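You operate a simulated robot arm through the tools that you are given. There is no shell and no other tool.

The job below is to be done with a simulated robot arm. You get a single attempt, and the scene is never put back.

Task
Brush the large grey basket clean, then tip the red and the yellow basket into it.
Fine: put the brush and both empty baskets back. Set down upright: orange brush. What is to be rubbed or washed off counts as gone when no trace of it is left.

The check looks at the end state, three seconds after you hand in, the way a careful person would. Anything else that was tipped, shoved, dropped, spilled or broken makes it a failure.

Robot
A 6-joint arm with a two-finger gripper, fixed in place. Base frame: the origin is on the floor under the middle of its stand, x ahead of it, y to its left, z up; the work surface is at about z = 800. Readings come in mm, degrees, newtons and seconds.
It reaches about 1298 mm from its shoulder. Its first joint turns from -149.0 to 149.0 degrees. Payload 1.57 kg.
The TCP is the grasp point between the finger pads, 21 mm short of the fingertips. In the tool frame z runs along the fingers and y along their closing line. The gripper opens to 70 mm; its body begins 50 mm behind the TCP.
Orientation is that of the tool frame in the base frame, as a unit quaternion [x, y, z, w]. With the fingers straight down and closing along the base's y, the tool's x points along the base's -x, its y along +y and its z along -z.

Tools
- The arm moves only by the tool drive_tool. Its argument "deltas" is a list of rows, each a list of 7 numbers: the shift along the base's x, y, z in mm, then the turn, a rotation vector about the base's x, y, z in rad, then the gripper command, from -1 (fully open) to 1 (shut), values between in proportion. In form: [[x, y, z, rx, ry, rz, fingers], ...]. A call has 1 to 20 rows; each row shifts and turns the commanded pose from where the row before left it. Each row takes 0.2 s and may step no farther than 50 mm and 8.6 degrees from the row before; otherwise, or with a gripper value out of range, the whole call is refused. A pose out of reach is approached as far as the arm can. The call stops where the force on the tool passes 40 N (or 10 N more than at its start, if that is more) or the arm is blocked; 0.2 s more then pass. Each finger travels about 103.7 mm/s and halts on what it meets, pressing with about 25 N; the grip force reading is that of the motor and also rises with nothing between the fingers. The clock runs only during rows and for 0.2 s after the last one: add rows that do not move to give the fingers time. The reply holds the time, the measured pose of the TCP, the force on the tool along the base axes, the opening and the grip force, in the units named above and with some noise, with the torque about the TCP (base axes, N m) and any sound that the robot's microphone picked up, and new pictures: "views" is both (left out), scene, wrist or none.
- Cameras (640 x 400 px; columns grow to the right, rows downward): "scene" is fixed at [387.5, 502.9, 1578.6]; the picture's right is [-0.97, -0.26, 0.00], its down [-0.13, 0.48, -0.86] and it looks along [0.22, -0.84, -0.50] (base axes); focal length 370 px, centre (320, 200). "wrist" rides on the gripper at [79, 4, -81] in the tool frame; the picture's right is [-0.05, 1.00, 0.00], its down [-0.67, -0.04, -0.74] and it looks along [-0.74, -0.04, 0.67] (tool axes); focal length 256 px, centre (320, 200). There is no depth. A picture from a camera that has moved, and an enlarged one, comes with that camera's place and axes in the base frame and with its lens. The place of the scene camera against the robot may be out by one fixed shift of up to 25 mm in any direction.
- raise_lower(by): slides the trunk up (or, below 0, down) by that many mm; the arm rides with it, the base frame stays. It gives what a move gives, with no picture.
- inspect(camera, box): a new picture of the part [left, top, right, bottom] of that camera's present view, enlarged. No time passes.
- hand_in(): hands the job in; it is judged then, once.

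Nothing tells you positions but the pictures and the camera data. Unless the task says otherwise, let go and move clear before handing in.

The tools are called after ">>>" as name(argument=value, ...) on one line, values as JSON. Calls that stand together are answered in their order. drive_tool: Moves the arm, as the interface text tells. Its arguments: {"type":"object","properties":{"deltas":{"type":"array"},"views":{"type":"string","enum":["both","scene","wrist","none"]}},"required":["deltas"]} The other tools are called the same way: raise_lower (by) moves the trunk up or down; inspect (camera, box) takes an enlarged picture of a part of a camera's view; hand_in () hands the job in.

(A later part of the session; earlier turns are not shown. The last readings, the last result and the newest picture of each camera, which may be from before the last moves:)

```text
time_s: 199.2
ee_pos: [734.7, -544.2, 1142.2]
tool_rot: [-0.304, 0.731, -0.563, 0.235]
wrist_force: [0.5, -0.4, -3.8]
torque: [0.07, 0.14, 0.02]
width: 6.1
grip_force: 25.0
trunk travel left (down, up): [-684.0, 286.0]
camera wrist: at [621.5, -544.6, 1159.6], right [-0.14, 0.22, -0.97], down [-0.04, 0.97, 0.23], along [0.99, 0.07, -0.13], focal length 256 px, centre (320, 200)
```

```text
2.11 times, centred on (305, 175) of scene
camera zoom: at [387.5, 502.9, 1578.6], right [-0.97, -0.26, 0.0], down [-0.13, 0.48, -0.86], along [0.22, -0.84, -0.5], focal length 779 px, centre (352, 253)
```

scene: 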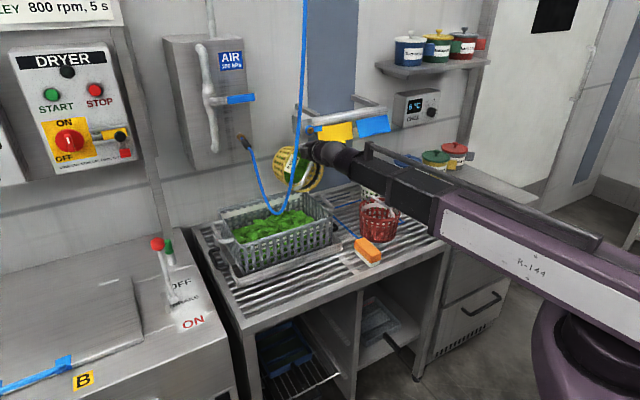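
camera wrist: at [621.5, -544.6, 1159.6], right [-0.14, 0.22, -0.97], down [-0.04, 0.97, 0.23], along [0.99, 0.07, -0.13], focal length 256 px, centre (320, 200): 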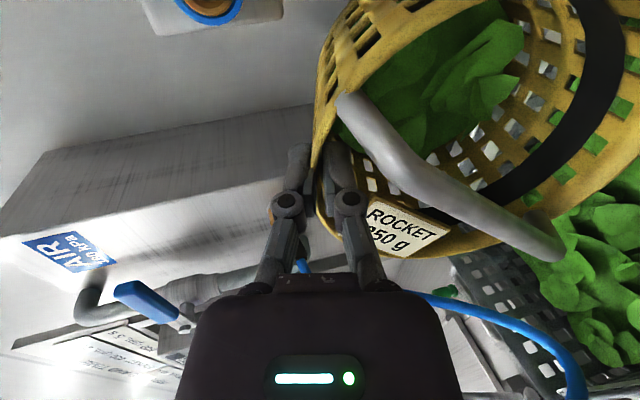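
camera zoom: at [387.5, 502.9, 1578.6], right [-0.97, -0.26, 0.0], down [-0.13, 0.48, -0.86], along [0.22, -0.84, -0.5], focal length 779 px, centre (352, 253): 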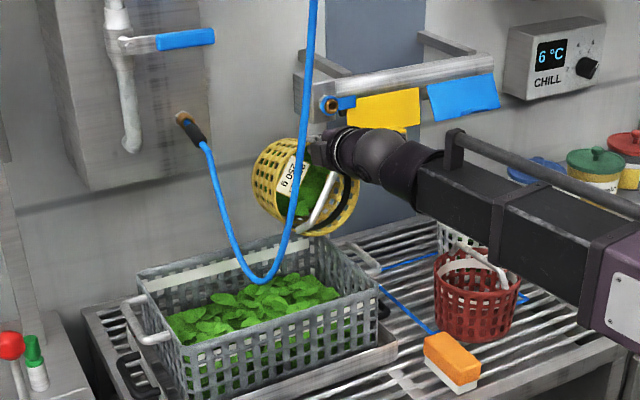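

It has begun pouring cleanly into the grey basket. I'll continue tilting step by step.

>>> raise_lower(by=-30)

>>> drive_tool(deltas=[[-10.7, 10.5, 24, -0.0921, -0.0931, 0, 1], [0, 0, 0, 0, 0, 0, 1], [0, 0, 0, 0, 0, 0, 1], [0, 0, 0, 0, 0, 0, 1]], views="scene")

>>> inspect(camera="scene", box=[210, 80, 400, 270])

>>> raise_lower(by=-25)

>>> drive_tool(deltas=[[-14.2, 14, 24.4, -0.0921, -0.0931, 0, 1], [0, 0, 0, 0, 0, 0, 1], [0, 0, 0, 0, 0, 0, 1], [0, 0, 0, 0, 0, 0, 1]], views="both")

>>> inspect(camera="scene", box=[210, 80, 400, 270])

```text
time_s: 200.0
ee_pos: [733.5, -543.8, 1110.6]
tool_rot: [-0.306, 0.731, -0.562, 0.235]
wrist_force: [-0.2, 0.4, -3.4]
torque: [0.09, 0.11, 0.0]
width: 6.1
grip_force: 25.1
trunk travel left (down, up): [-654.0, 316.0]
```

```text
time_s: 201.0
ee_pos: [723.0, -532.8, 1136.4]
tool_rot: [-0.288, 0.693, -0.61, 0.254]
wrist_force: [-0.6, 0.1, -3.6]
torque: [0.06, 0.18, 0.0]
width: 6.4
grip_force: 25.0
trunk travel left (down, up): [-654.0, 316.0]
```

scene: 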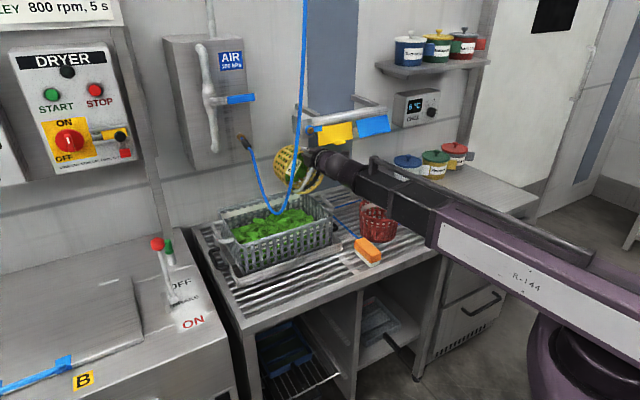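

```text
2.11 times, centred on (305, 175) of scene
camera zoom: at [387.5, 502.9, 1578.6], right [-0.97, -0.26, 0.0], down [-0.13, 0.48, -0.86], along [0.22, -0.84, -0.5], focal length 779 px, centre (352, 253)
```

zoom: 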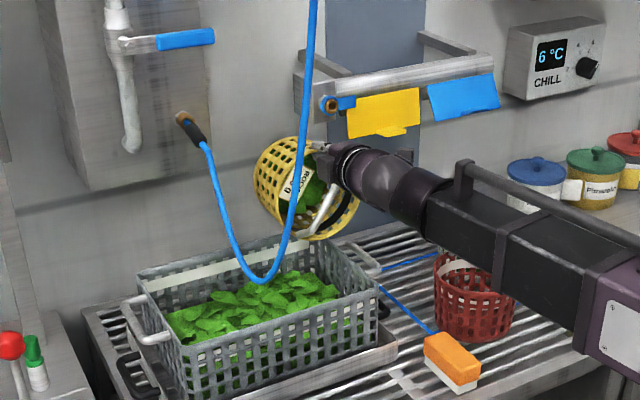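

```text
time_s: 201.7
ee_pos: [722.8, -532.7, 1109.7]
tool_rot: [-0.289, 0.693, -0.61, 0.254]
wrist_force: [0.1, -0.1, -1.8]
torque: [0.12, 0.13, 0.0]
width: 6.0
grip_force: 25.1
trunk travel left (down, up): [-629.0, 341.0]
```

```text
time_s: 202.7
ee_pos: [709.0, -519.2, 1134.3]
tool_rot: [0.271, -0.652, 0.653, -0.273]
wrist_force: [0.7, -0.7, -2.5]
torque: [0.12, 0.13, 0.0]
width: 6.0
grip_force: 25.0
trunk travel left (down, up): [-629.0, 341.0]
camera wrist: at [594.6, -518.4, 1131.6], right [0.04, 0.04, -1.0], down [-0.06, 1.0, 0.03], along [1.0, 0.06, 0.04], focal length 256 px, centre (320, 200)
```

scene: 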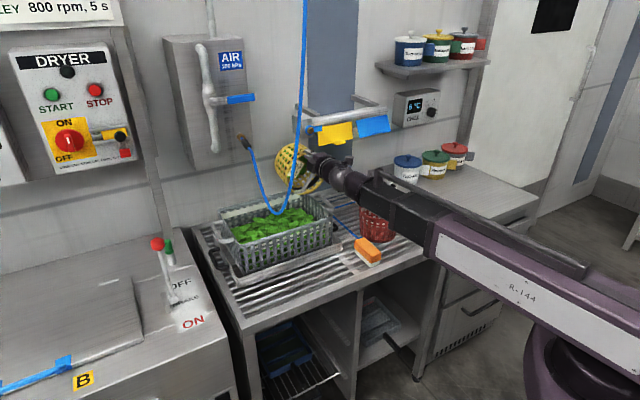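
wrist: 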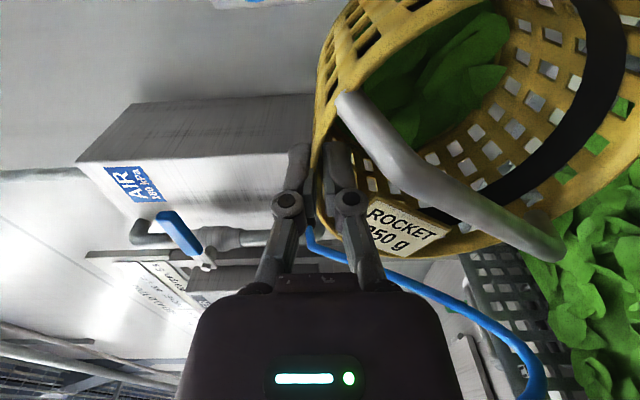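

```text
2.11 times, centred on (305, 175) of scene
camera zoom: at [387.5, 502.9, 1578.6], right [-0.97, -0.26, 0.0], down [-0.13, 0.48, -0.86], along [0.22, -0.84, -0.5], focal length 779 px, centre (352, 253)
```

zoom: 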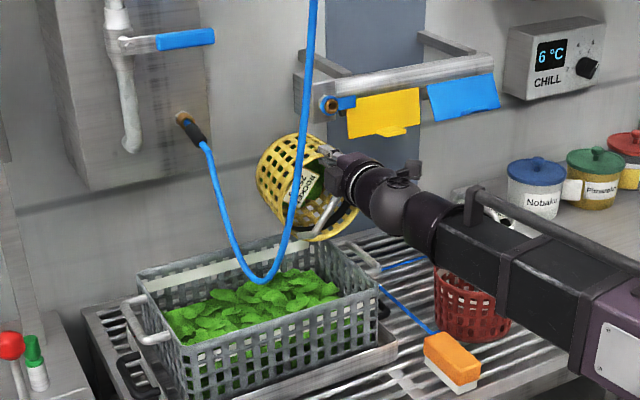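

>>> raise_lower(by=-25)

>>> drive_tool(deltas=[[-13.5, 13.4, 24.4, -0.0921, -0.0931, 0, 1], [0, 0, 0, 0, 0, 0, 1], [0, 0, 0, 0, 0, 0, 1]], views="none")

>>> raise_lower(by=-25)

>>> drive_tool(deltas=[[-13.5, 13.4, 24, -0.0921, -0.0931, 0, 1], [0, 0, 0, 0, 0, 0, 1], [0, 0, 0, 0, 0, 0, 1], [0, 0, 0, 0, 0, 0, 1]], views="both")

>>> inspect(camera="wrist", box=[300, 0, 640, 260])

>>> inspect(camera="scene", box=[210, 80, 400, 270])

```text
time_s: 203.4
ee_pos: [708.6, -519.5, 1109.6]
tool_rot: [0.271, -0.653, 0.653, -0.273]
wrist_force: [-0.2, -0.6, -1.5]
torque: [0.1, 0.1, 0.01]
width: 5.8
grip_force: 25.0
trunk travel left (down, up): [-604.0, 366.0]
```

```text
time_s: 204.2
ee_pos: [697.0, -506.2, 1133.7]
tool_rot: [0.253, -0.609, 0.694, -0.29]
wrist_force: [0.4, -0.8, -2.3]
torque: [0.09, 0.14, 0.0]
width: 5.9
grip_force: 25.1
trunk travel left (down, up): [-604.0, 366.0]
```

```text
time_s: 204.9
ee_pos: [697.1, -506.5, 1107.2]
tool_rot: [0.254, -0.608, 0.694, -0.29]
wrist_force: [0.4, 0.4, -1.4]
torque: [0.06, 0.13, 0.01]
width: 6.2
grip_force: 25.2
trunk travel left (down, up): [-579.0, 391.0]
```

```text
time_s: 205.9
ee_pos: [682.4, -491.4, 1133.2]
tool_rot: [0.233, -0.56, 0.734, -0.307]
wrist_force: [-0.6, -1.2, -1.7]
torque: [0.1, 0.14, -0.01]
width: 6.2
grip_force: 25.0
trunk travel left (down, up): [-579.0, 391.0]
camera wrist: at [571.3, -494.2, 1109.0], right [0.22, -0.15, -0.96], down [-0.05, 0.99, -0.16], along [0.97, 0.08, 0.21], focal length 256 px, centre (320, 200)
```

scene: 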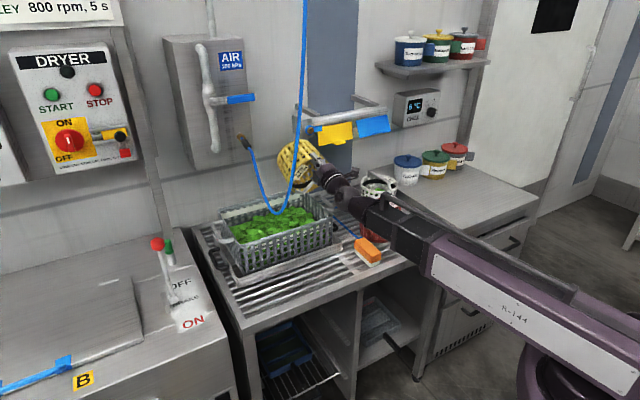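
wrist: 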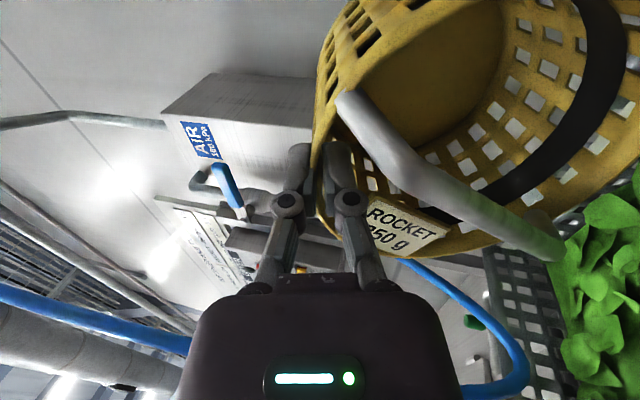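

```text
1.54 times, centred on (470, 130) of wrist
camera zoom: at [571.3, -494.2, 1109.0], right [0.22, -0.15, -0.96], down [-0.05, 0.99, -0.16], along [0.97, 0.08, 0.21], focal length 394 px, centre (89, 308)
```

zoom: 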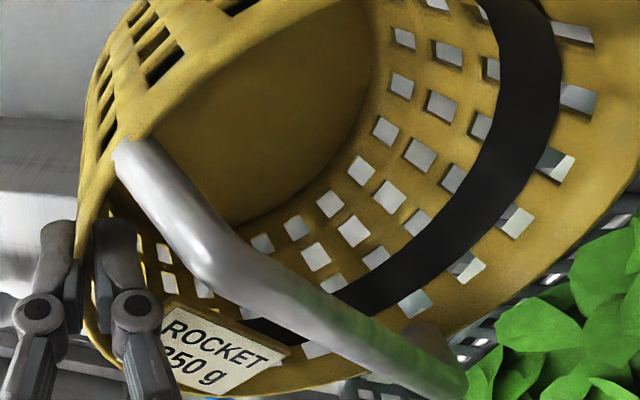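

```text
2.11 times, centred on (305, 175) of scene
camera zoom: at [387.5, 502.9, 1578.6], right [-0.97, -0.26, 0.0], down [-0.13, 0.48, -0.86], along [0.22, -0.84, -0.5], focal length 779 px, centre (352, 253)
```

zoom: 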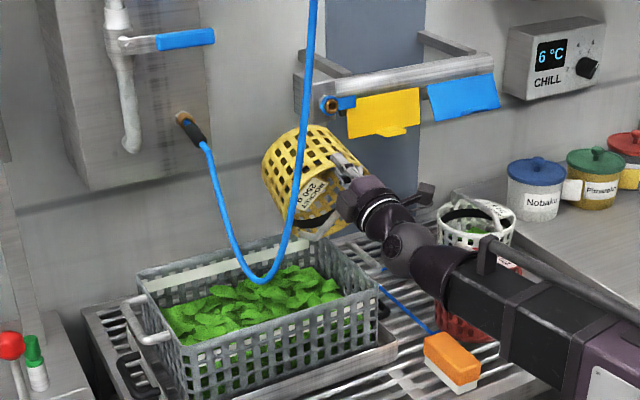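

The yellow basket is empty too and everything is in the grey basket. I'll retreat: rise, come back to level, then untilt on the correct wrist branch, staying clear of valve and hose.

>>> raise_lower(by=45)

>>> drive_tool(deltas=[[-8.4, -8.5, -24, 0.0921, 0.0931, 0, 1], [-8.4, -8.5, -24.4, 0.0921, 0.0931, 0, 1], [0, 0, 0, 0, 0, 0, 1]], views="none")

>>> raise_lower(by=100)

>>> raise_lower(by=70)

>>> drive_tool(deltas=[[4.3, -4.2, -24.4, 0.0921, 0.0931, 0, 1], [4.3, -4.2, -24, 0.0921, 0.0931, 0, 1], [4.3, -4.2, -23.1, 0.0921, 0.0931, 0, 1], [4.3, -4.2, -22, 0.0921, 0.0931, 0, 1], [0, 0, 0, 0, 0, 0, 1]], views="both")

```text
time_s: 206.8
ee_pos: [682.7, -492.5, 1177.4]
tool_rot: [0.234, -0.561, 0.732, -0.307]
wrist_force: [0.3, 0.6, -2.2]
torque: [0.1, 0.12, 0.03]
width: 6.1
grip_force: 25.1
trunk travel left (down, up): [-624.0, 346.0]
```

```text
time_s: 207.6
ee_pos: [665.9, -508.2, 1130.4]
tool_rot: [0.271, -0.652, 0.653, -0.273]
wrist_force: [-0.3, 0.6, -1.6]
torque: [0.09, 0.07, 0.02]
width: 6.1
grip_force: 25.4
trunk travel left (down, up): [-624.0, 346.0]
```

```text
time_s: 208.9
ee_pos: [665.9, -507.7, 1229.1]
tool_rot: [0.272, -0.652, 0.653, -0.273]
wrist_force: [0.6, -0.5, -1.8]
torque: [0.06, 0.1, -0.01]
width: 5.8
grip_force: 24.9
trunk travel left (down, up): [-724.0, 246.0]
```

```text
time_s: 210.0
ee_pos: [665.5, -507.5, 1299.3]
tool_rot: [0.272, -0.652, 0.653, -0.273]
wrist_force: [-0.5, 0.2, -2.1]
torque: [0.1, 0.06, 0.01]
width: 6.1
grip_force: 24.8
trunk travel left (down, up): [-794.0, 176.0]
```

```text
time_s: 211.2
ee_pos: [683.4, -525.4, 1206.0]
tool_rot: [-0.333, 0.799, -0.461, 0.193]
wrist_force: [0.2, 0.7, -2.2]
torque: [0.01, 0.01, -0.02]
width: 6.2
grip_force: 25.4
trunk travel left (down, up): [-794.0, 176.0]
camera wrist: at [575.3, -530.2, 1244.6], right [-0.32, 0.39, -0.86], down [0.02, 0.91, 0.4], along [0.95, 0.11, -0.3], focal length 256 px, centre (320, 200)
```

scene: 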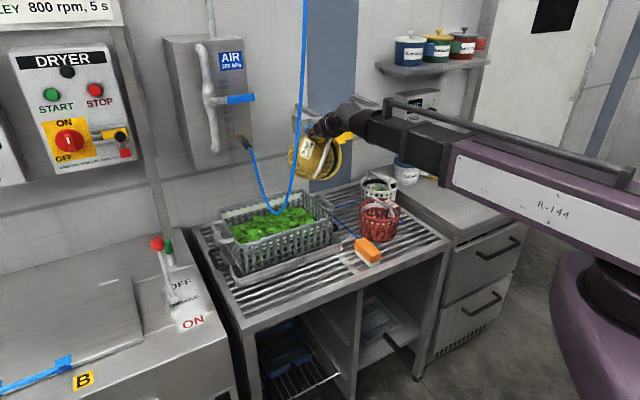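
wrist: 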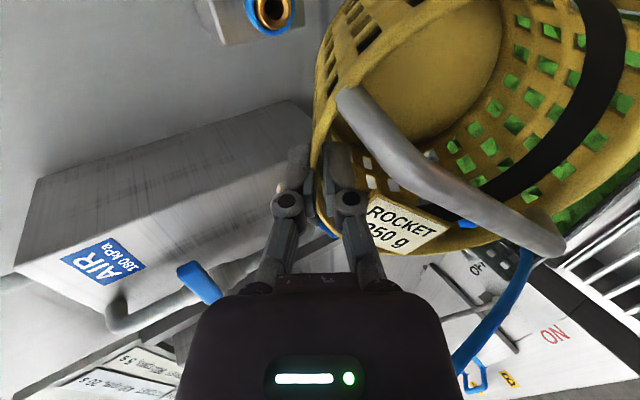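

>>> drive_tool(deltas=[[4, -3.9, -20.3, 0.0921, 0.0931, 0, 1], [4, -3.9, -18.4, 0.0921, 0.0931, 0, 1], [4, -3.9, -16.1, 0.0921, 0.0931, 0, 1], [4, -3.9, -13.6, 0.0921, 0.0931, 0, 1], [0, 0, -10.8, 0.0921, 0.0931, 0, 1], [0, 0, -7.9, 0.0921, 0.0931, 0, 1], [0, 0, -4.8, 0.0921, 0.0931, 0, 1], [0, 0, -1.6, 0.0921, 0.0931, 0, 1], [0, 0, 0, 0, 0, 0, 1]], views="both")

>>> inspect(camera="wrist", box=[300, 0, 640, 260])

```text
time_s: 213.2
ee_pos: [699.0, -541.0, 1112.4]
tool_rot: [-0.384, 0.923, -0.001, 0.0]
wrist_force: [0.2, -0.3, -1.8]
torque: [-0.1, -0.07, 0.01]
width: 6.1
grip_force: 25.4
trunk travel left (down, up): [-794.0, 176.0]
camera wrist: at [639.5, -594.8, 1195.9], right [-0.67, 0.74, 0.0], down [0.49, 0.45, 0.74], along [0.55, 0.5, -0.67], focal length 256 px, centre (320, 200)
```

scene: 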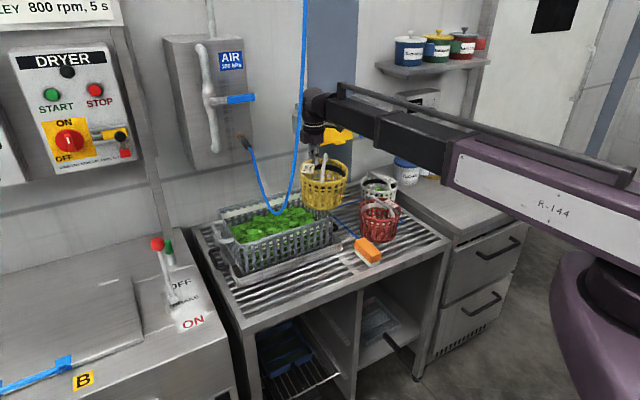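
wrist: 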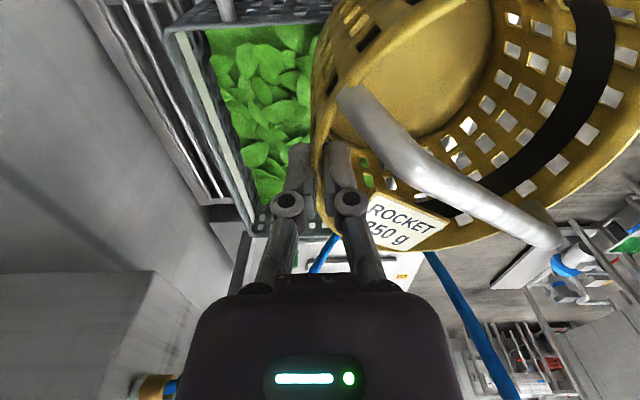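

```text
1.54 times, centred on (470, 130) of wrist
camera zoom: at [639.5, -594.8, 1195.9], right [-0.67, 0.74, 0.0], down [0.49, 0.45, 0.74], along [0.55, 0.5, -0.67], focal length 394 px, centre (89, 308)
```

zoom: 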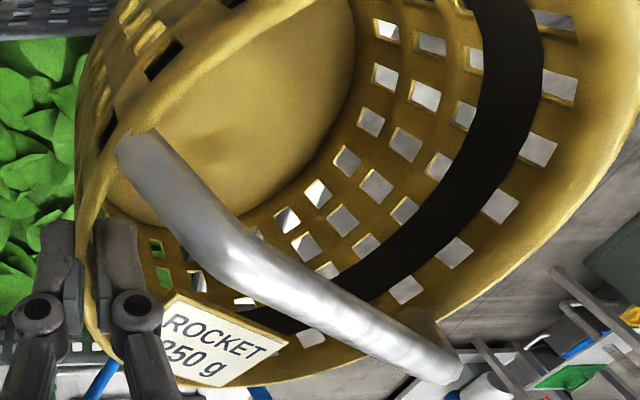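

The yellow basket is upright and empty. I'll carry it back along the same route to the cabinet.

>>> drive_tool(deltas=[[-15, -12, 0, 0, 0, 0, 1], [-24, -20, 0, 0, 0, 0, 1], [-24, -20, 0, 0, 0, 0, 1], [-25, -12.2, 0, 0, 0, -0.0715, 1], [-25, -12.2, 0, 0, 0, -0.0715, 1], [-25, -12.2, 0, 0, 0, -0.0715, 1], [-25, -12.2, 0, 0, 0, -0.0715, 1], [-25, -12.2, 0, 0, 0, -0.0715, 1], [-25, -12.2, 0, 0, 0, -0.0715, 1], [-25, -12.2, 0, 0, 0, -0.0715, 1], [-25, -12.2, 0, 0, 0, -0.0715, 1], [-25, -12.2, 0, 0, 0, -0.0715, 1], [-25, -12.2, 0, 0, 0, -0.0715, 1], [-25, -12.2, 0, 0, 0, -0.0715, 1], [-25, -12.2, 0, 0, 0, -0.0715, 1], [-25, -12.2, 0, 0, 0, -0.0715, 1], [-25, -12.2, 0, 0, 0, -0.0715, 1], [-25, -12.2, 0, 0, 0, -0.0715, 1], [-25, -12.2, 0, 0, 0, -0.0715, 1]], views="both")

```text
time_s: 217.2
ee_pos: [234.5, -789.5, 1112.8]
tool_rot: [0.178, 0.984, 0.001, 0.001]
wrist_force: [0.4, 0.4, -2.8]
torque: [-0.12, 0.04, 0.0]
width: 6.2
grip_force: 24.8
trunk travel left (down, up): [-794.0, 176.0]
camera wrist: at [160.4, -758.0, 1195.5], right [0.4, 0.92, 0.0], down [0.61, -0.27, 0.75], along [0.68, -0.3, -0.67], focal length 256 px, centre (320, 200)
```

scene: 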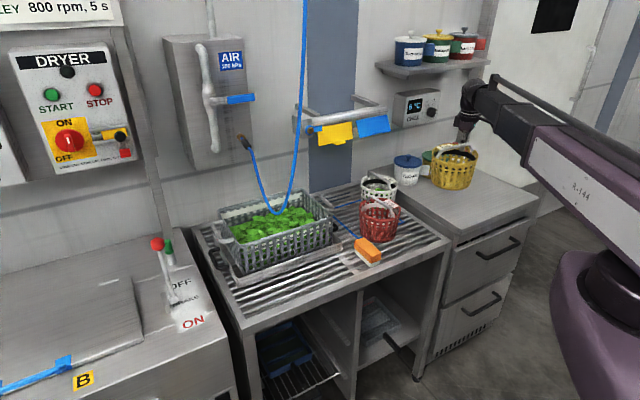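
wrist: 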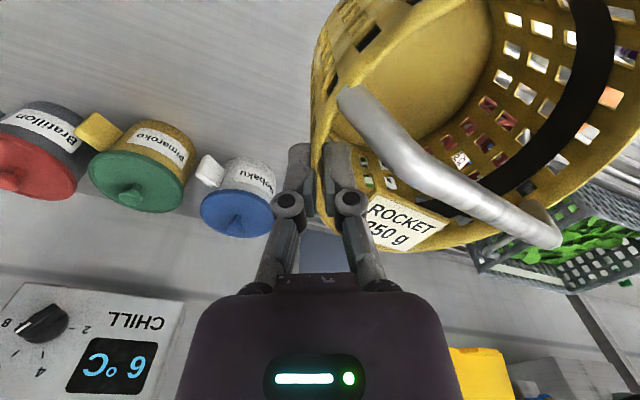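

>>> drive_tool(deltas=[[-9.8, -4.7, 0, 0, 0, -0.117, 1], [-9.8, -4.7, 0, 0, 0, -0.118, 1], [-9.8, -4.7, 0, 0, 0, -0.118, 1], [-9.8, -4.7, 0, 0, 0, -0.118, 1], [-9.8, -4.7, 0, 0, 0, -0.118, 1], [-9.8, -4.7, 0, 0, 0, -0.118, 1], [-9.8, -4.7, 0, 0, 0, -0.118, 1], [-9.8, -4.7, 0, 0, 0, -0.118, 1], [-9.8, -4.7, 0, 0, 0, -0.118, 1], [-9.8, -4.7, 0, 0, 0, -0.118, 1], [-9.8, -4.7, 0, 0, 0, -0.118, 1], [0, 0, 0, 0, 0, 0, 1]], views="none")

>>> raise_lower(by=-80)

>>> drive_tool(deltas=[[0, 0, 0, 0, 0, 0, 1]], views="both")

>>> inspect(camera="scene", box=[420, 100, 540, 220])

```text
time_s: 219.8
ee_pos: [127.4, -839.7, 1112.2]
tool_rot: [0.736, 0.677, 0.0, 0.0]
wrist_force: [0.2, 0.5, -2.7]
torque: [0.02, 0.11, 0.01]
width: 6.2
grip_force: 25.0
trunk travel left (down, up): [-794.0, 176.0]
```

```text
time_s: 221.0
ee_pos: [126.0, -838.5, 1032.5]
tool_rot: [0.736, 0.677, -0.001, -0.001]
wrist_force: [-0.1, 0.6, -2.2]
torque: [0.03, 0.12, -0.01]
width: 6.3
grip_force: 24.7
trunk travel left (down, up): [-714.0, 256.0]
```

```text
time_s: 221.4
ee_pos: [127.0, -839.8, 1033.3]
tool_rot: [0.735, 0.678, -0.001, 0.0]
wrist_force: [-0.3, -0.2, -2.0]
torque: [0.02, 0.13, 0.01]
width: 5.8
grip_force: 25.4
trunk travel left (down, up): [-714.0, 256.0]
camera wrist: at [137.2, -760.8, 1115.7], right [0.99, -0.13, 0.0], down [-0.09, -0.66, 0.74], along [-0.1, -0.74, -0.67], focal length 256 px, centre (320, 200)
```

scene: 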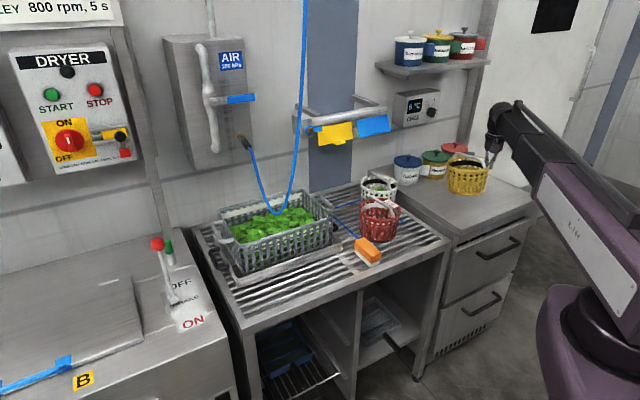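
wrist: 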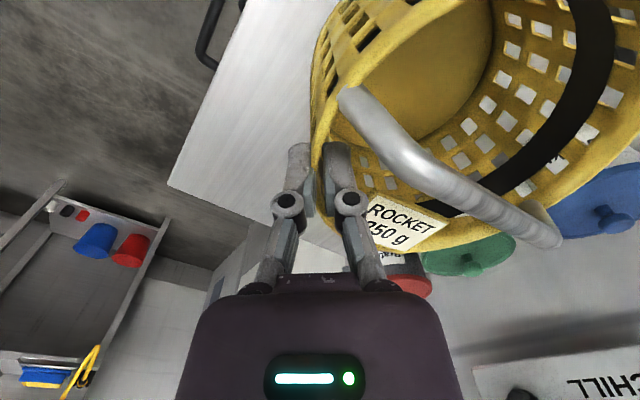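

```text
3.33 times, centred on (480, 160) of scene
camera zoom: at [387.5, 502.9, 1578.6], right [-0.97, -0.26, 0.0], down [-0.13, 0.48, -0.86], along [0.22, -0.84, -0.5], focal length 1233 px, centre (-213, 333)
```

zoom: 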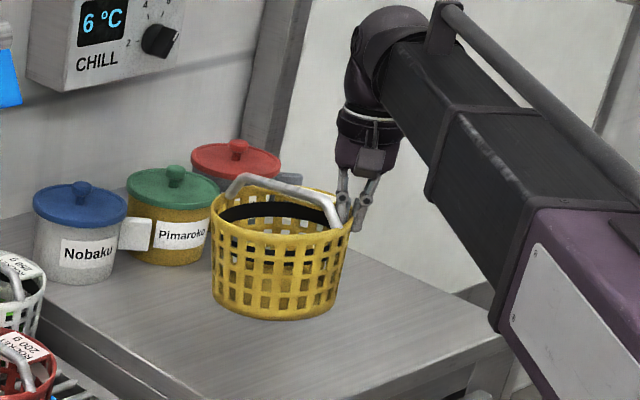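

>>> drive_tool(deltas=[[0, -2, 0, 0, 0, 0, 1], [0, 0, 0, 0, 0, 0, 1]], views="none")

>>> raise_lower(by=-55)

>>> raise_lower(by=-10)

>>> raise_lower(by=-6)

>>> raise_lower(by=-5)

>>> raise_lower(by=-3)

```text
time_s: 222.0
ee_pos: [125.6, -841.0, 1031.8]
tool_rot: [0.736, 0.678, -0.001, -0.001]
wrist_force: [-0.6, -0.1, -1.1]
torque: [0.03, 0.11, -0.01]
width: 6.0
grip_force: 25.1
trunk travel left (down, up): [-714.0, 256.0]
```

```text
time_s: 222.9
ee_pos: [127.9, -841.2, 979.3]
tool_rot: [0.735, 0.678, -0.001, -0.002]
wrist_force: [-0.1, 0.3, -2.3]
torque: [0.0, 0.13, 0.01]
width: 6.1
grip_force: 24.9
trunk travel left (down, up): [-659.0, 311.0]
```

```text
time_s: 223.5
ee_pos: [127.2, -841.3, 968.5]
tool_rot: [0.736, 0.677, -0.001, -0.001]
wrist_force: [0.5, 0.5, -2.1]
torque: [0.01, 0.1, 0.01]
width: 5.7
grip_force: 24.9
trunk travel left (down, up): [-649.0, 321.0]
```

```text
time_s: 224.1
ee_pos: [128.3, -841.8, 962.1]
tool_rot: [0.736, 0.677, 0.0, -0.001]
wrist_force: [0.8, -0.1, -1.5]
torque: [0.02, 0.11, 0.01]
width: 6.2
grip_force: 24.9
trunk travel left (down, up): [-643.0, 327.0]
```

```text
time_s: 224.6
ee_pos: [127.4, -841.6, 957.1]
tool_rot: [0.735, 0.678, -0.001, -0.001]
wrist_force: [-0.9, -0.4, -0.2]
torque: [-0.05, -0.06, -0.01]
width: 5.8
grip_force: 25.2
trunk travel left (down, up): [-638.0, 332.0]
```

```text
time_s: 225.1
ee_pos: [126.0, -841.5, 954.7]
tool_rot: [0.736, 0.677, -0.001, 0.0]
wrist_force: [-0.6, -0.2, 3.2]
torque: [-0.11, -0.28, -0.03]
width: 6.2
grip_force: 25.9
trunk travel left (down, up): [-635.0, 335.0]
```

>>> raise_lower(by=-3)

>>> raise_lower(by=-2)

>>> inspect(camera="scene", box=[420, 120, 540, 230])

```text
time_s: 225.6
ee_pos: [126.4, -840.7, 951.3]
tool_rot: [0.736, 0.677, 0.0, 0.0]
wrist_force: [-1.6, 0.4, 2.8]
torque: [-0.26, -0.36, -0.02]
width: 5.8
grip_force: 25.4
trunk travel left (down, up): [-632.0, 338.0]
```

```text
time_s: 226.2
ee_pos: [125.9, -840.7, 950.8]
tool_rot: [0.735, 0.678, 0.0, 0.001]
wrist_force: [-2.1, -0.5, 12.9]
torque: [-0.65, -0.33, -0.09]
width: 6.0
grip_force: 24.9
trunk travel left (down, up): [-630.0, 340.0]
```

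```text
3.64 times, centred on (480, 175) of scene
camera zoom: at [387.5, 502.9, 1578.6], right [-0.97, -0.26, 0.0], down [-0.13, 0.48, -0.86], along [0.22, -0.84, -0.5], focal length 1345 px, centre (-262, 291)
```

zoom: 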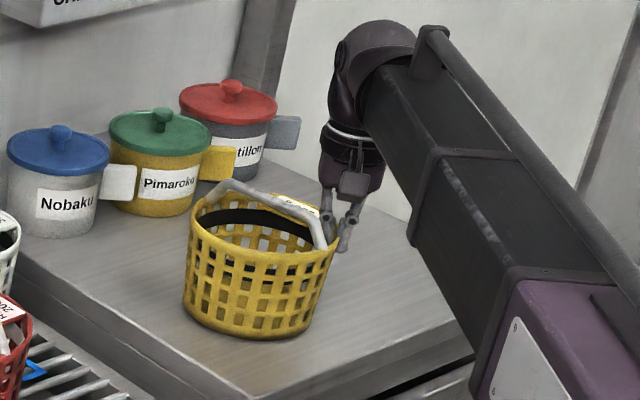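

The yellow basket stands flat on its spot. I'll ease off, open just enough to clear the wall (to avoid the tag and handle), and rise slowly.

>>> raise_lower(by=1)

>>> drive_tool(deltas=[[0, 0, 0, 0, 0, 0, 0.7], [0, 0, 0, 0, 0, 0, 0.5], [0, 0, 0, 0, 0, 0, 0.43], [0, 0, 0, 0, 0, 0, 0.43]], views="both")

>>> inspect(camera="wrist", box=[200, 40, 520, 280])

```text
time_s: 226.7
ee_pos: [127.2, -841.3, 950.4]
tool_rot: [0.736, 0.677, 0.0, 0.0]
wrist_force: [-2.7, 0.9, 3.3]
torque: [-0.26, -0.39, 0.01]
width: 6.1
grip_force: 24.7
trunk travel left (down, up): [-631.0, 339.0]
```

```text
time_s: 227.7
ee_pos: [126.7, -841.8, 949.7]
tool_rot: [0.735, 0.678, -0.001, 0.0]
wrist_force: [0.1, -1.2, 1.4]
torque: [0.05, 0.01, 0.02]
width: 19.9
grip_force: 0.1
trunk travel left (down, up): [-631.0, 339.0]
camera wrist: at [137.1, -763.0, 1032.8], right [0.99, -0.13, 0.0], down [-0.09, -0.66, 0.74], along [-0.1, -0.74, -0.67], focal length 256 px, centre (320, 200)
```

scene: 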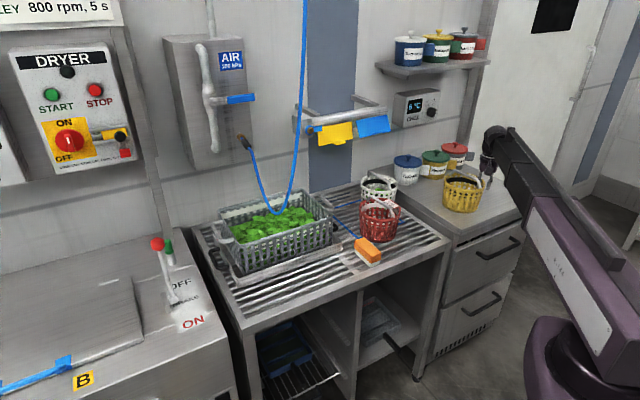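
wrist: 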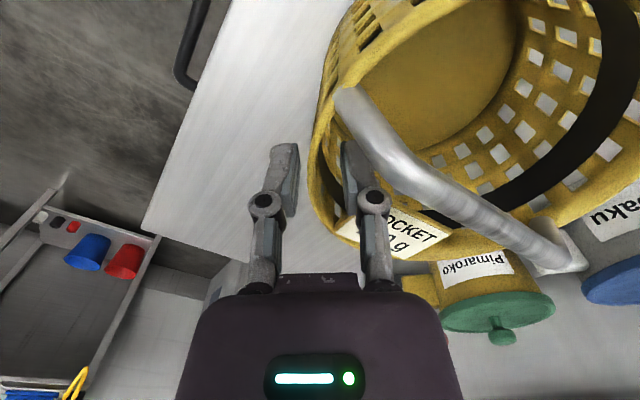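

```text
1.67 times, centred on (360, 160) of wrist
camera zoom: at [137.1, -763.0, 1032.8], right [0.99, -0.13, 0.0], down [-0.09, -0.66, 0.74], along [-0.1, -0.74, -0.67], focal length 427 px, centre (253, 267)
```

zoom: 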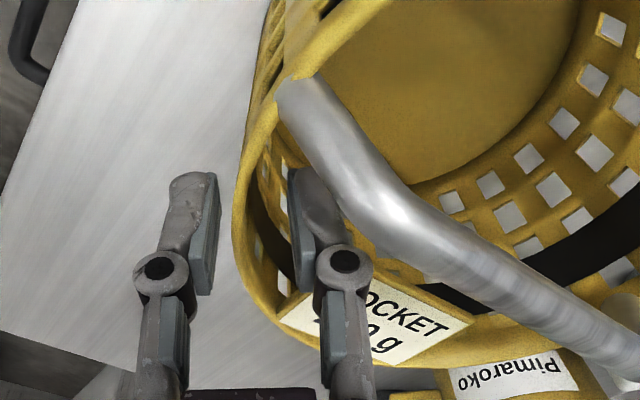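

>>> raise_lower(by=6)

>>> raise_lower(by=10)

>>> raise_lower(by=20)

>>> drive_tool(deltas=[[0, 0, 0, 0, 0, 0, 0.43]], views="both")

>>> inspect(camera="scene", box=[420, 120, 540, 230])

```text
time_s: 228.2
ee_pos: [127.6, -842.6, 956.9]
tool_rot: [0.736, 0.677, 0.0, 0.0]
wrist_force: [1.1, 1.2, 0.8]
torque: [0.02, 0.01, -0.02]
width: 19.9
grip_force: 0.0
trunk travel left (down, up): [-637.0, 333.0]
```

```text
time_s: 228.8
ee_pos: [127.1, -842.2, 966.5]
tool_rot: [0.736, 0.677, 0.0, 0.0]
wrist_force: [0.7, 0.0, 0.5]
torque: [-0.01, -0.02, 0.0]
width: 19.8
grip_force: 0.1
trunk travel left (down, up): [-647.0, 323.0]
```

```text
time_s: 229.5
ee_pos: [127.7, -841.0, 986.0]
tool_rot: [0.736, 0.677, 0.0, -0.001]
wrist_force: [-1.2, 0.8, 0.8]
torque: [0.0, 0.0, -0.01]
width: 19.8
grip_force: 0.1
trunk travel left (down, up): [-667.0, 303.0]
```

```text
time_s: 229.9
ee_pos: [126.4, -841.3, 987.6]
tool_rot: [0.736, 0.677, 0.0, -0.001]
wrist_force: [-1.2, -0.3, 0.4]
torque: [-0.01, -0.02, 0.02]
width: 19.8
grip_force: 0.1
trunk travel left (down, up): [-667.0, 303.0]
camera wrist: at [137.2, -763.0, 1068.7], right [0.99, -0.13, 0.0], down [-0.09, -0.66, 0.74], along [-0.1, -0.74, -0.67], focal length 256 px, centre (320, 200)
```

scene: 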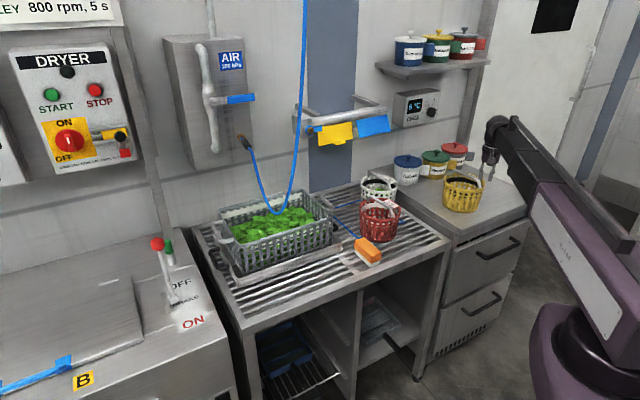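
wrist: 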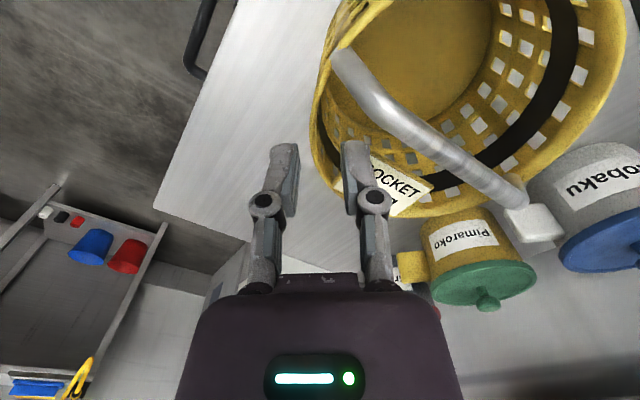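

```text
3.64 times, centred on (480, 175) of scene
camera zoom: at [387.5, 502.9, 1578.6], right [-0.97, -0.26, 0.0], down [-0.13, 0.48, -0.86], along [0.22, -0.84, -0.5], focal length 1345 px, centre (-262, 291)
```

zoom: 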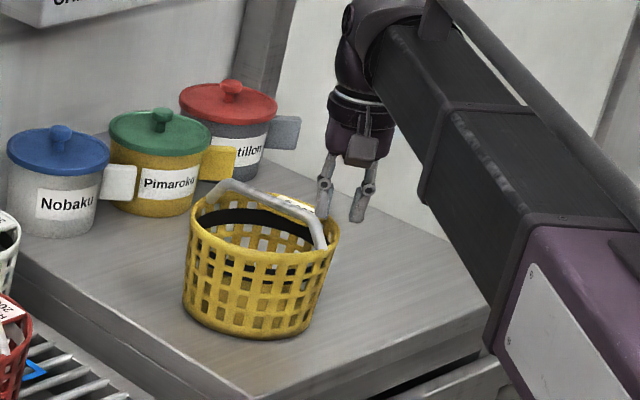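

The yellow basket is back in place and upright. I'll rise fully, move away from the furniture, and check the whole scene.

>>> raise_lower(by=140)

>>> drive_tool(deltas=[[15, 15, 0, 0, 0, 0.08, 0.43], [25, 18, 0, 0, 0, 0.1, 0.2], [25, 18, 0, 0, 0, 0.1, 0], [25, 18, 0, 0, 0, 0.1, -0.3], [25, 18, 0, 0, 0, 0.1, -0.6], [25, 18, 0, 0, 0, 0.1, -1], [25, 18, 0, 0, 0, 0.1, -1], [25, 18, 0, 0, 0, 0.1, -1], [25, 18, 0, 0, 0, 0.1, -1], [20, 18, 0, 0, 0, 0, -1], [0, 0, 0, 0, 0, 0, -1]], views="both")

>>> inspect(camera="scene", box=[190, 160, 350, 290])

>>> inspect(camera="scene", box=[320, 140, 500, 280])

>>> inspect(camera="scene", box=[280, 80, 400, 180])

```text
time_s: 231.5
ee_pos: [126.9, -841.2, 1125.8]
tool_rot: [0.736, 0.677, 0.0, -0.001]
wrist_force: [0.1, 1.4, 0.0]
torque: [-0.02, -0.02, -0.03]
width: 20.0
grip_force: 0.0
trunk travel left (down, up): [-807.0, 163.0]
```

```text
time_s: 233.9
ee_pos: [360.1, -666.5, 1126.6]
tool_rot: [0.377, 0.926, -0.001, 0.0]
wrist_force: [-0.1, -0.3, -0.2]
torque: [0.01, -0.03, -0.04]
width: 70.0
grip_force: 0.1
trunk travel left (down, up): [-807.0, 163.0]
camera wrist: at [305.3, -607.0, 1208.8], right [0.73, 0.68, 0.0], down [0.45, -0.49, 0.74], along [0.5, -0.55, -0.67], focal length 256 px, centre (320, 200)
```

scene: 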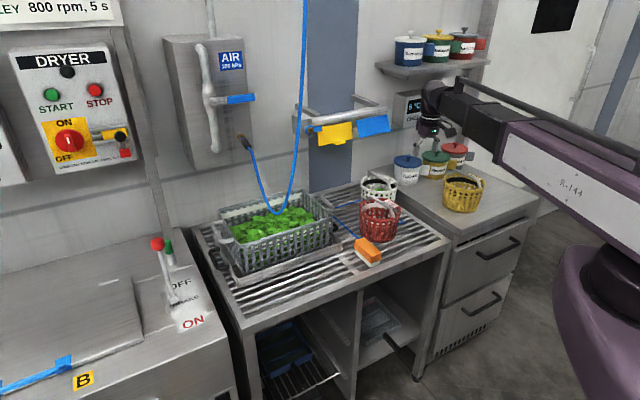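
wrist: 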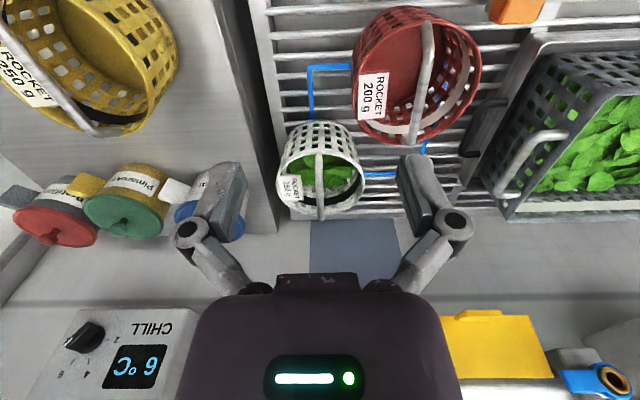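

```text
3.08 times, centred on (270, 225) of scene
camera zoom: at [387.5, 502.9, 1578.6], right [-0.97, -0.26, 0.0], down [-0.13, 0.48, -0.86], along [0.22, -0.84, -0.5], focal length 1138 px, centre (474, 123)
```

zoom: 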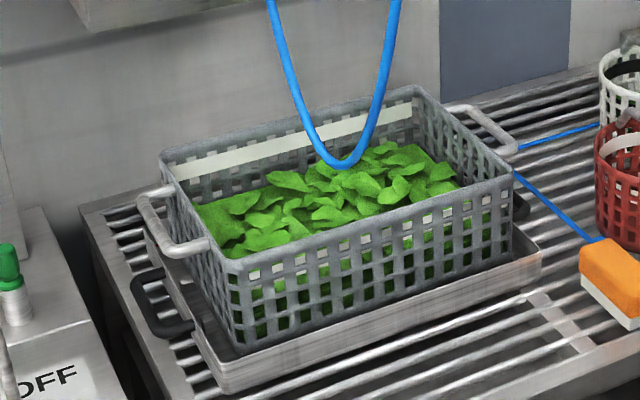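

```text
2.86 times, centred on (410, 210) of scene
camera zoom: at [387.5, 502.9, 1578.6], right [-0.97, -0.26, 0.0], down [-0.13, 0.48, -0.86], along [0.22, -0.84, -0.5], focal length 1057 px, centre (63, 171)
```

zoom: 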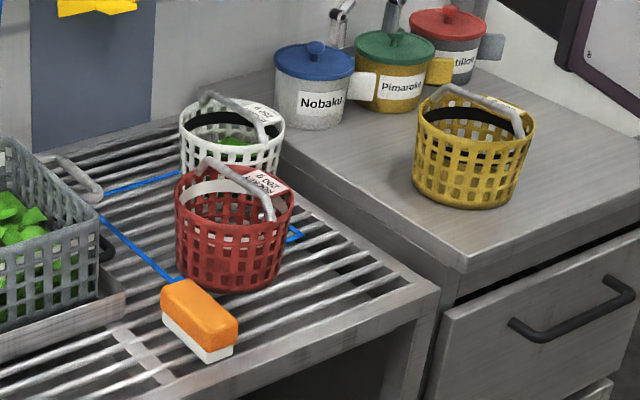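

```text
4.00 times, centred on (340, 130) of scene
camera zoom: at [387.5, 502.9, 1578.6], right [-0.97, -0.26, 0.0], down [-0.13, 0.48, -0.86], along [0.22, -0.84, -0.5], focal length 1480 px, centre (240, 480)
```

zoom: 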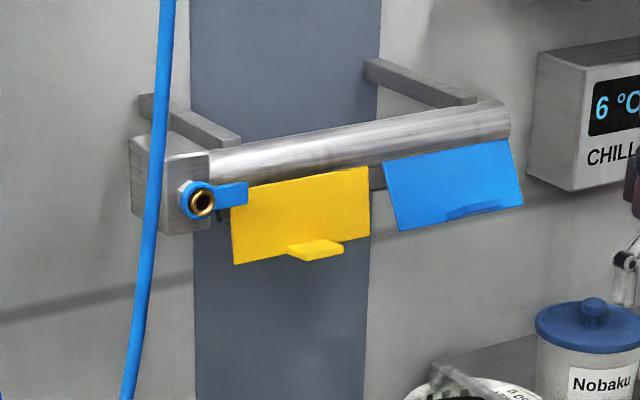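

The baskets, brush and rocket all look right. The yellow plate on the wall rail seems to hang at a different angle than before, though, so I'll look at it closely.

>>> drive_tool(deltas=[[15, 20, 0, 0, 0, 0, -1], [20, 25, 0, 0, 0, 0, -1], [20, 25, 0, 0, 0, 0, -1], [20, 25, 0, 0, 0, 0, -1], [20, 25, 1.6, -0.0921, -0.0931, 0, -1], [20, 25, 4.8, -0.0921, -0.0931, 0, -1], [15, 20, 7.9, -0.0921, -0.0931, 0, -1], [0, 0, 10.8, -0.0921, -0.0931, 0, -1], [0, 0, 0, 0, 0, 0, -1]], views="both")

>>> inspect(camera="wrist", box=[180, 120, 500, 320])

>>> inspect(camera="scene", box=[290, 90, 400, 160])

```text
time_s: 235.9
ee_pos: [492.6, -498.1, 1151.3]
tool_rot: [0.364, 0.895, -0.1, 0.239]
wrist_force: [0.5, -0.8, -0.1]
torque: [0.01, 0.0, -0.02]
width: 69.7
grip_force: 0.1
trunk travel left (down, up): [-807.0, 163.0]
camera wrist: at [416.2, -419.8, 1183.0], right [0.73, 0.68, 0.02], down [0.12, -0.16, 0.98], along [0.67, -0.71, -0.2], focal length 256 px, centre (320, 200)
```

scene: 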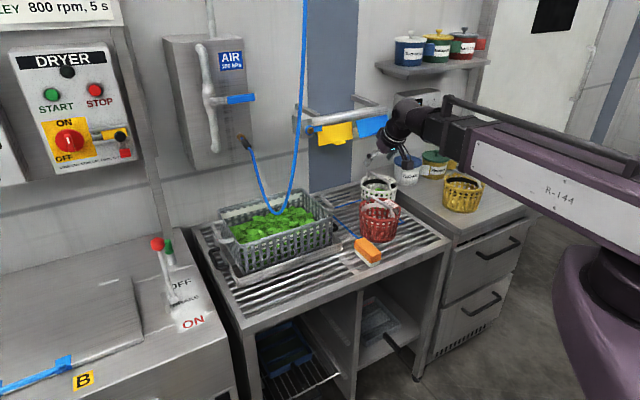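
wrist: 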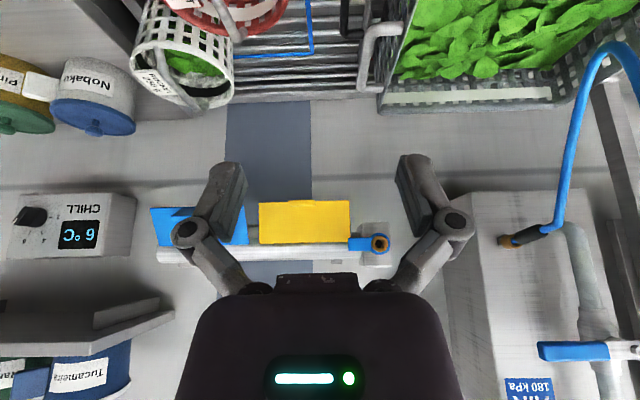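

```text
2.00 times, centred on (340, 220) of wrist
camera zoom: at [416.2, -419.8, 1183.0], right [0.73, 0.68, 0.02], down [0.12, -0.16, 0.98], along [0.67, -0.71, -0.2], focal length 512 px, centre (280, 160)
```

zoom: 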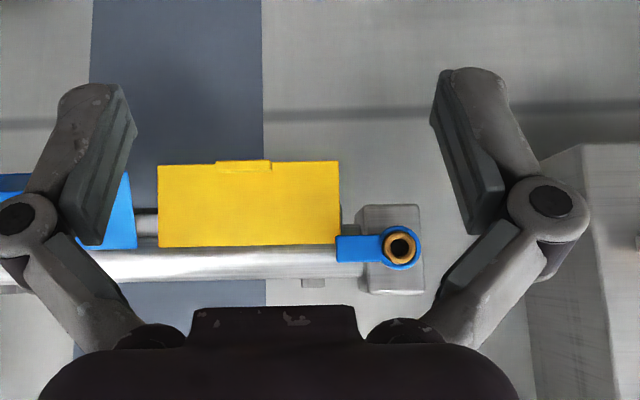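

```text
5.71 times, centred on (345, 125) of scene
camera zoom: at [387.5, 502.9, 1578.6], right [-0.97, -0.26, 0.0], down [-0.13, 0.48, -0.86], along [0.22, -0.84, -0.5], focal length 2114 px, centre (177, 629)
```

zoom: 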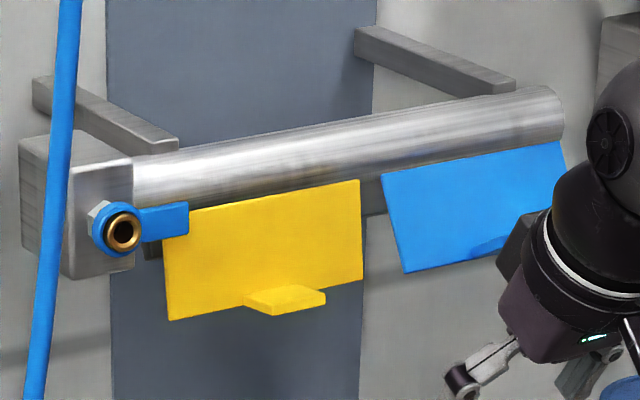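

The yellow flap on the pipe now hangs almost vertical, while the blue one still leans outward as both did at the start, so I must have nudged it while carrying the red basket. I'll look at both edge-on to measure it.

>>> drive_tool(deltas=[[0, 0, -10.8, 0.0921, 0.0931, 0, -1], [0, 0, -7.9, 0.0921, 0.0931, 0, -1], [0, 0, -4.8, 0.0921, 0.0931, 0, -1], [0, 0, -1.6, 0.0921, 0.0931, 0, -1], [0, -14, 0, 0, 0, 0.13, -1], [-2, -16, 0, 0, 0, 0.13, -1], [-2, -16, 0, 0, 0, 0.13, -1], [-2, -16, 0, 0, 0, 0.13, -1], [-2, -16, 0, 0, 0, 0.13, -1], [-2, -16, 0, 0, 0, 0.13, -1], [-2, -16, 0, 0, 0, 0.13, -1], [-2, -16, 0, 0, 0, 0.13, -1], [-2, -16, 0, 0, 0, 0.13, -1], [-2, -16, 0, 0, 0, 0.13, -1], [-2, -16, 0, 0, 0, 0.13, -1], [-2, -16, 0, 0, 0, 0.13, -1], [0, 0, 0, 0, 0, 0, -1]], views="both")

>>> inspect(camera="wrist", box=[0, 100, 320, 400])

```text
time_s: 239.5
ee_pos: [470.6, -690.3, 1127.5]
tool_rot: [-0.384, 0.923, -0.001, 0.0]
wrist_force: [0.8, -0.8, -0.2]
torque: [0.01, -0.01, -0.03]
width: 70.0
grip_force: 0.1
trunk travel left (down, up): [-807.0, 163.0]
camera wrist: at [410.1, -743.2, 1208.9], right [-0.67, 0.74, 0.0], down [0.49, 0.45, 0.74], along [0.55, 0.5, -0.67], focal length 256 px, centre (320, 200)
```

scene: 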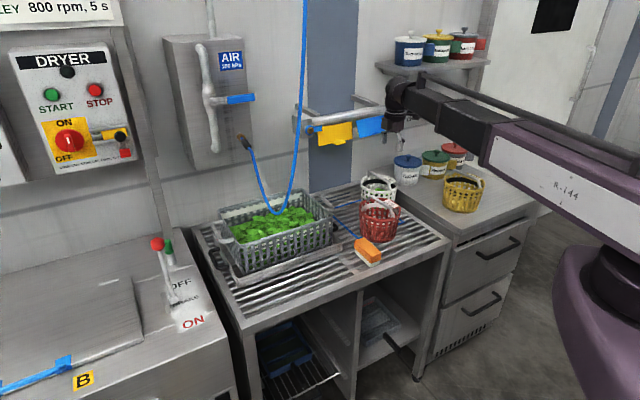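
wrist: 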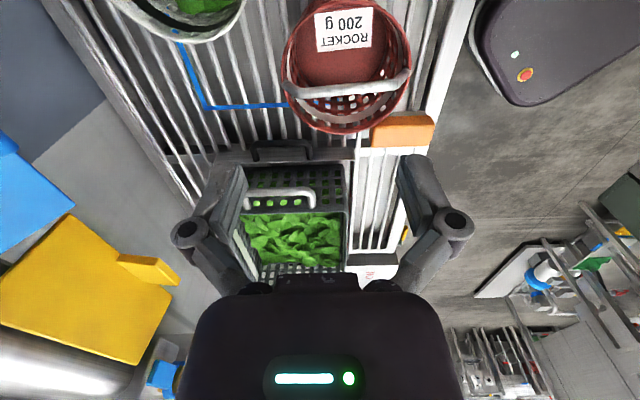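

```text
1.33 times, centred on (160, 250) of wrist
camera zoom: at [410.1, -743.2, 1208.9], right [-0.67, 0.74, 0.0], down [0.49, 0.45, 0.74], along [0.55, 0.5, -0.67], focal length 341 px, centre (533, 133)
```

zoom: 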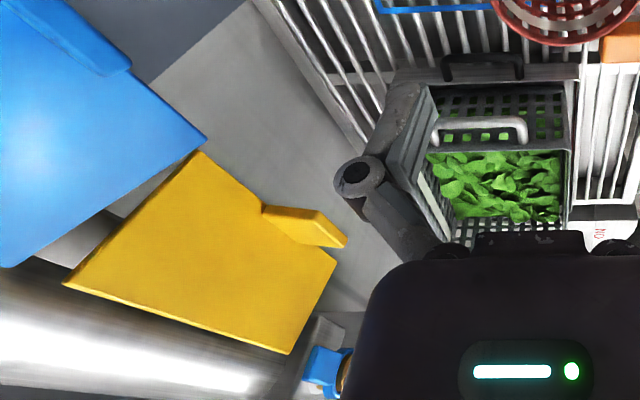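

At the start both flaps leaned about 40° outward (the blue still does), and the yellow is now at about 7°. I'll restore it gently by lifting its lower tab from beneath with the closed fingertips. First I'll turn and position in front, well clear.

>>> drive_tool(deltas=[[3, 8, 0, 0, 0, -0.13, 0], [5, 8, 0, 0, 0, -0.13, 1], [5, 8, 0, 0, 0, -0.13, 1], [5, 8, 0, 0, 0, -0.13, 1], [5, 8, 0, 0, 0, -0.13, 1], [5, 8, 0, 0, 0, -0.13, 1], [5, 8, 0, 0, 0, -0.13, 1], [5, 8, 0, 0, 0, -0.13, 1], [5, 8, 0, 0, 0, -0.13, 1], [5, 8, 0, 0, 0, -0.13, 1], [5, 8, 0, 0, 0, -0.13, 1], [12, 6.5, 0, 0, 0, -0.14, 1], [0, 0, 0, 0, 0, 0, 1]], views="none")

>>> drive_tool(deltas=[[4, -4, 1.6, -0.0921, -0.0931, 0, 1], [4, -4, 4.8, -0.0921, -0.0931, 0, 1], [4, -4, 7.9, -0.0921, -0.0931, 0, 1], [4, -4, 10.8, -0.0921, -0.0931, 0, 1], [4, -4, 13.6, -0.0921, -0.0931, 0, 1], [4, -4, 16.1, -0.0921, -0.0931, 0, 1], [4, -4, 18.4, -0.0921, -0.0931, 0, 1], [4, -4, 20.3, -0.0921, -0.0931, 0, 1], [4, -4, 22, -0.0921, -0.0931, 0, 1], [4, -4, 23.1, -0.0921, -0.0931, 0, 1], [4, -4, 24, -0.0921, -0.0931, 0, 1], [0, 0, 0, 0, 0, 0, 1]], views="both")

```text
time_s: 242.3
ee_pos: [533.5, -596.9, 1125.7]
tool_rot: [0.381, 0.924, -0.001, -0.001]
wrist_force: [0.6, 0.1, -0.1]
torque: [0.02, -0.02, -0.01]
width: 0.1
grip_force: 25.6
trunk travel left (down, up): [-807.0, 163.0]
```

```text
time_s: 244.9
ee_pos: [576.5, -638.0, 1288.4]
tool_rot: [0.288, 0.693, -0.252, 0.611]
wrist_force: [0.4, -0.7, 0.1]
torque: [0.02, -0.02, -0.03]
width: 0.3
grip_force: 25.1
trunk travel left (down, up): [-807.0, 163.0]
camera wrist: at [514.4, -571.5, 1221.7], right [0.71, 0.7, 0.05], down [-0.49, 0.44, 0.76], along [0.51, -0.56, 0.65], focal length 256 px, centre (320, 200)
```

scene: 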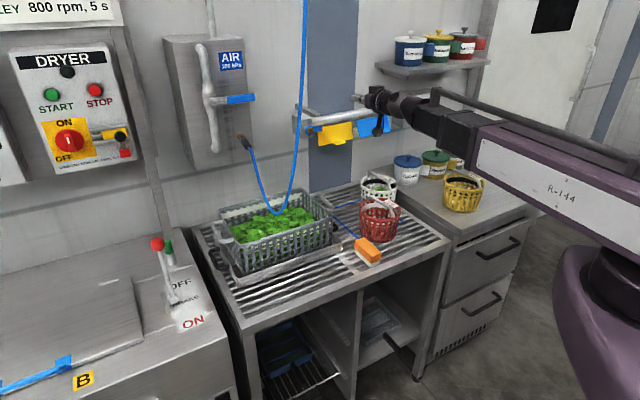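
wrist: 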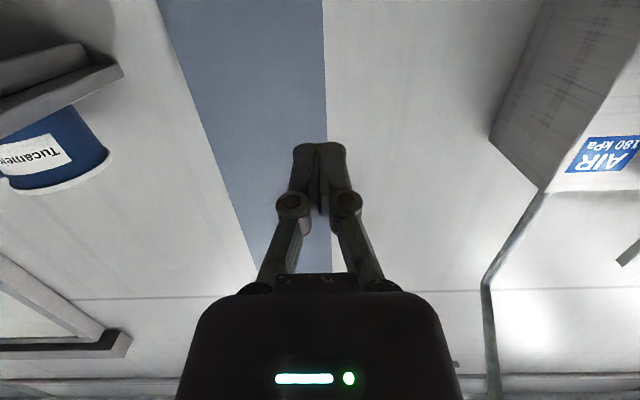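

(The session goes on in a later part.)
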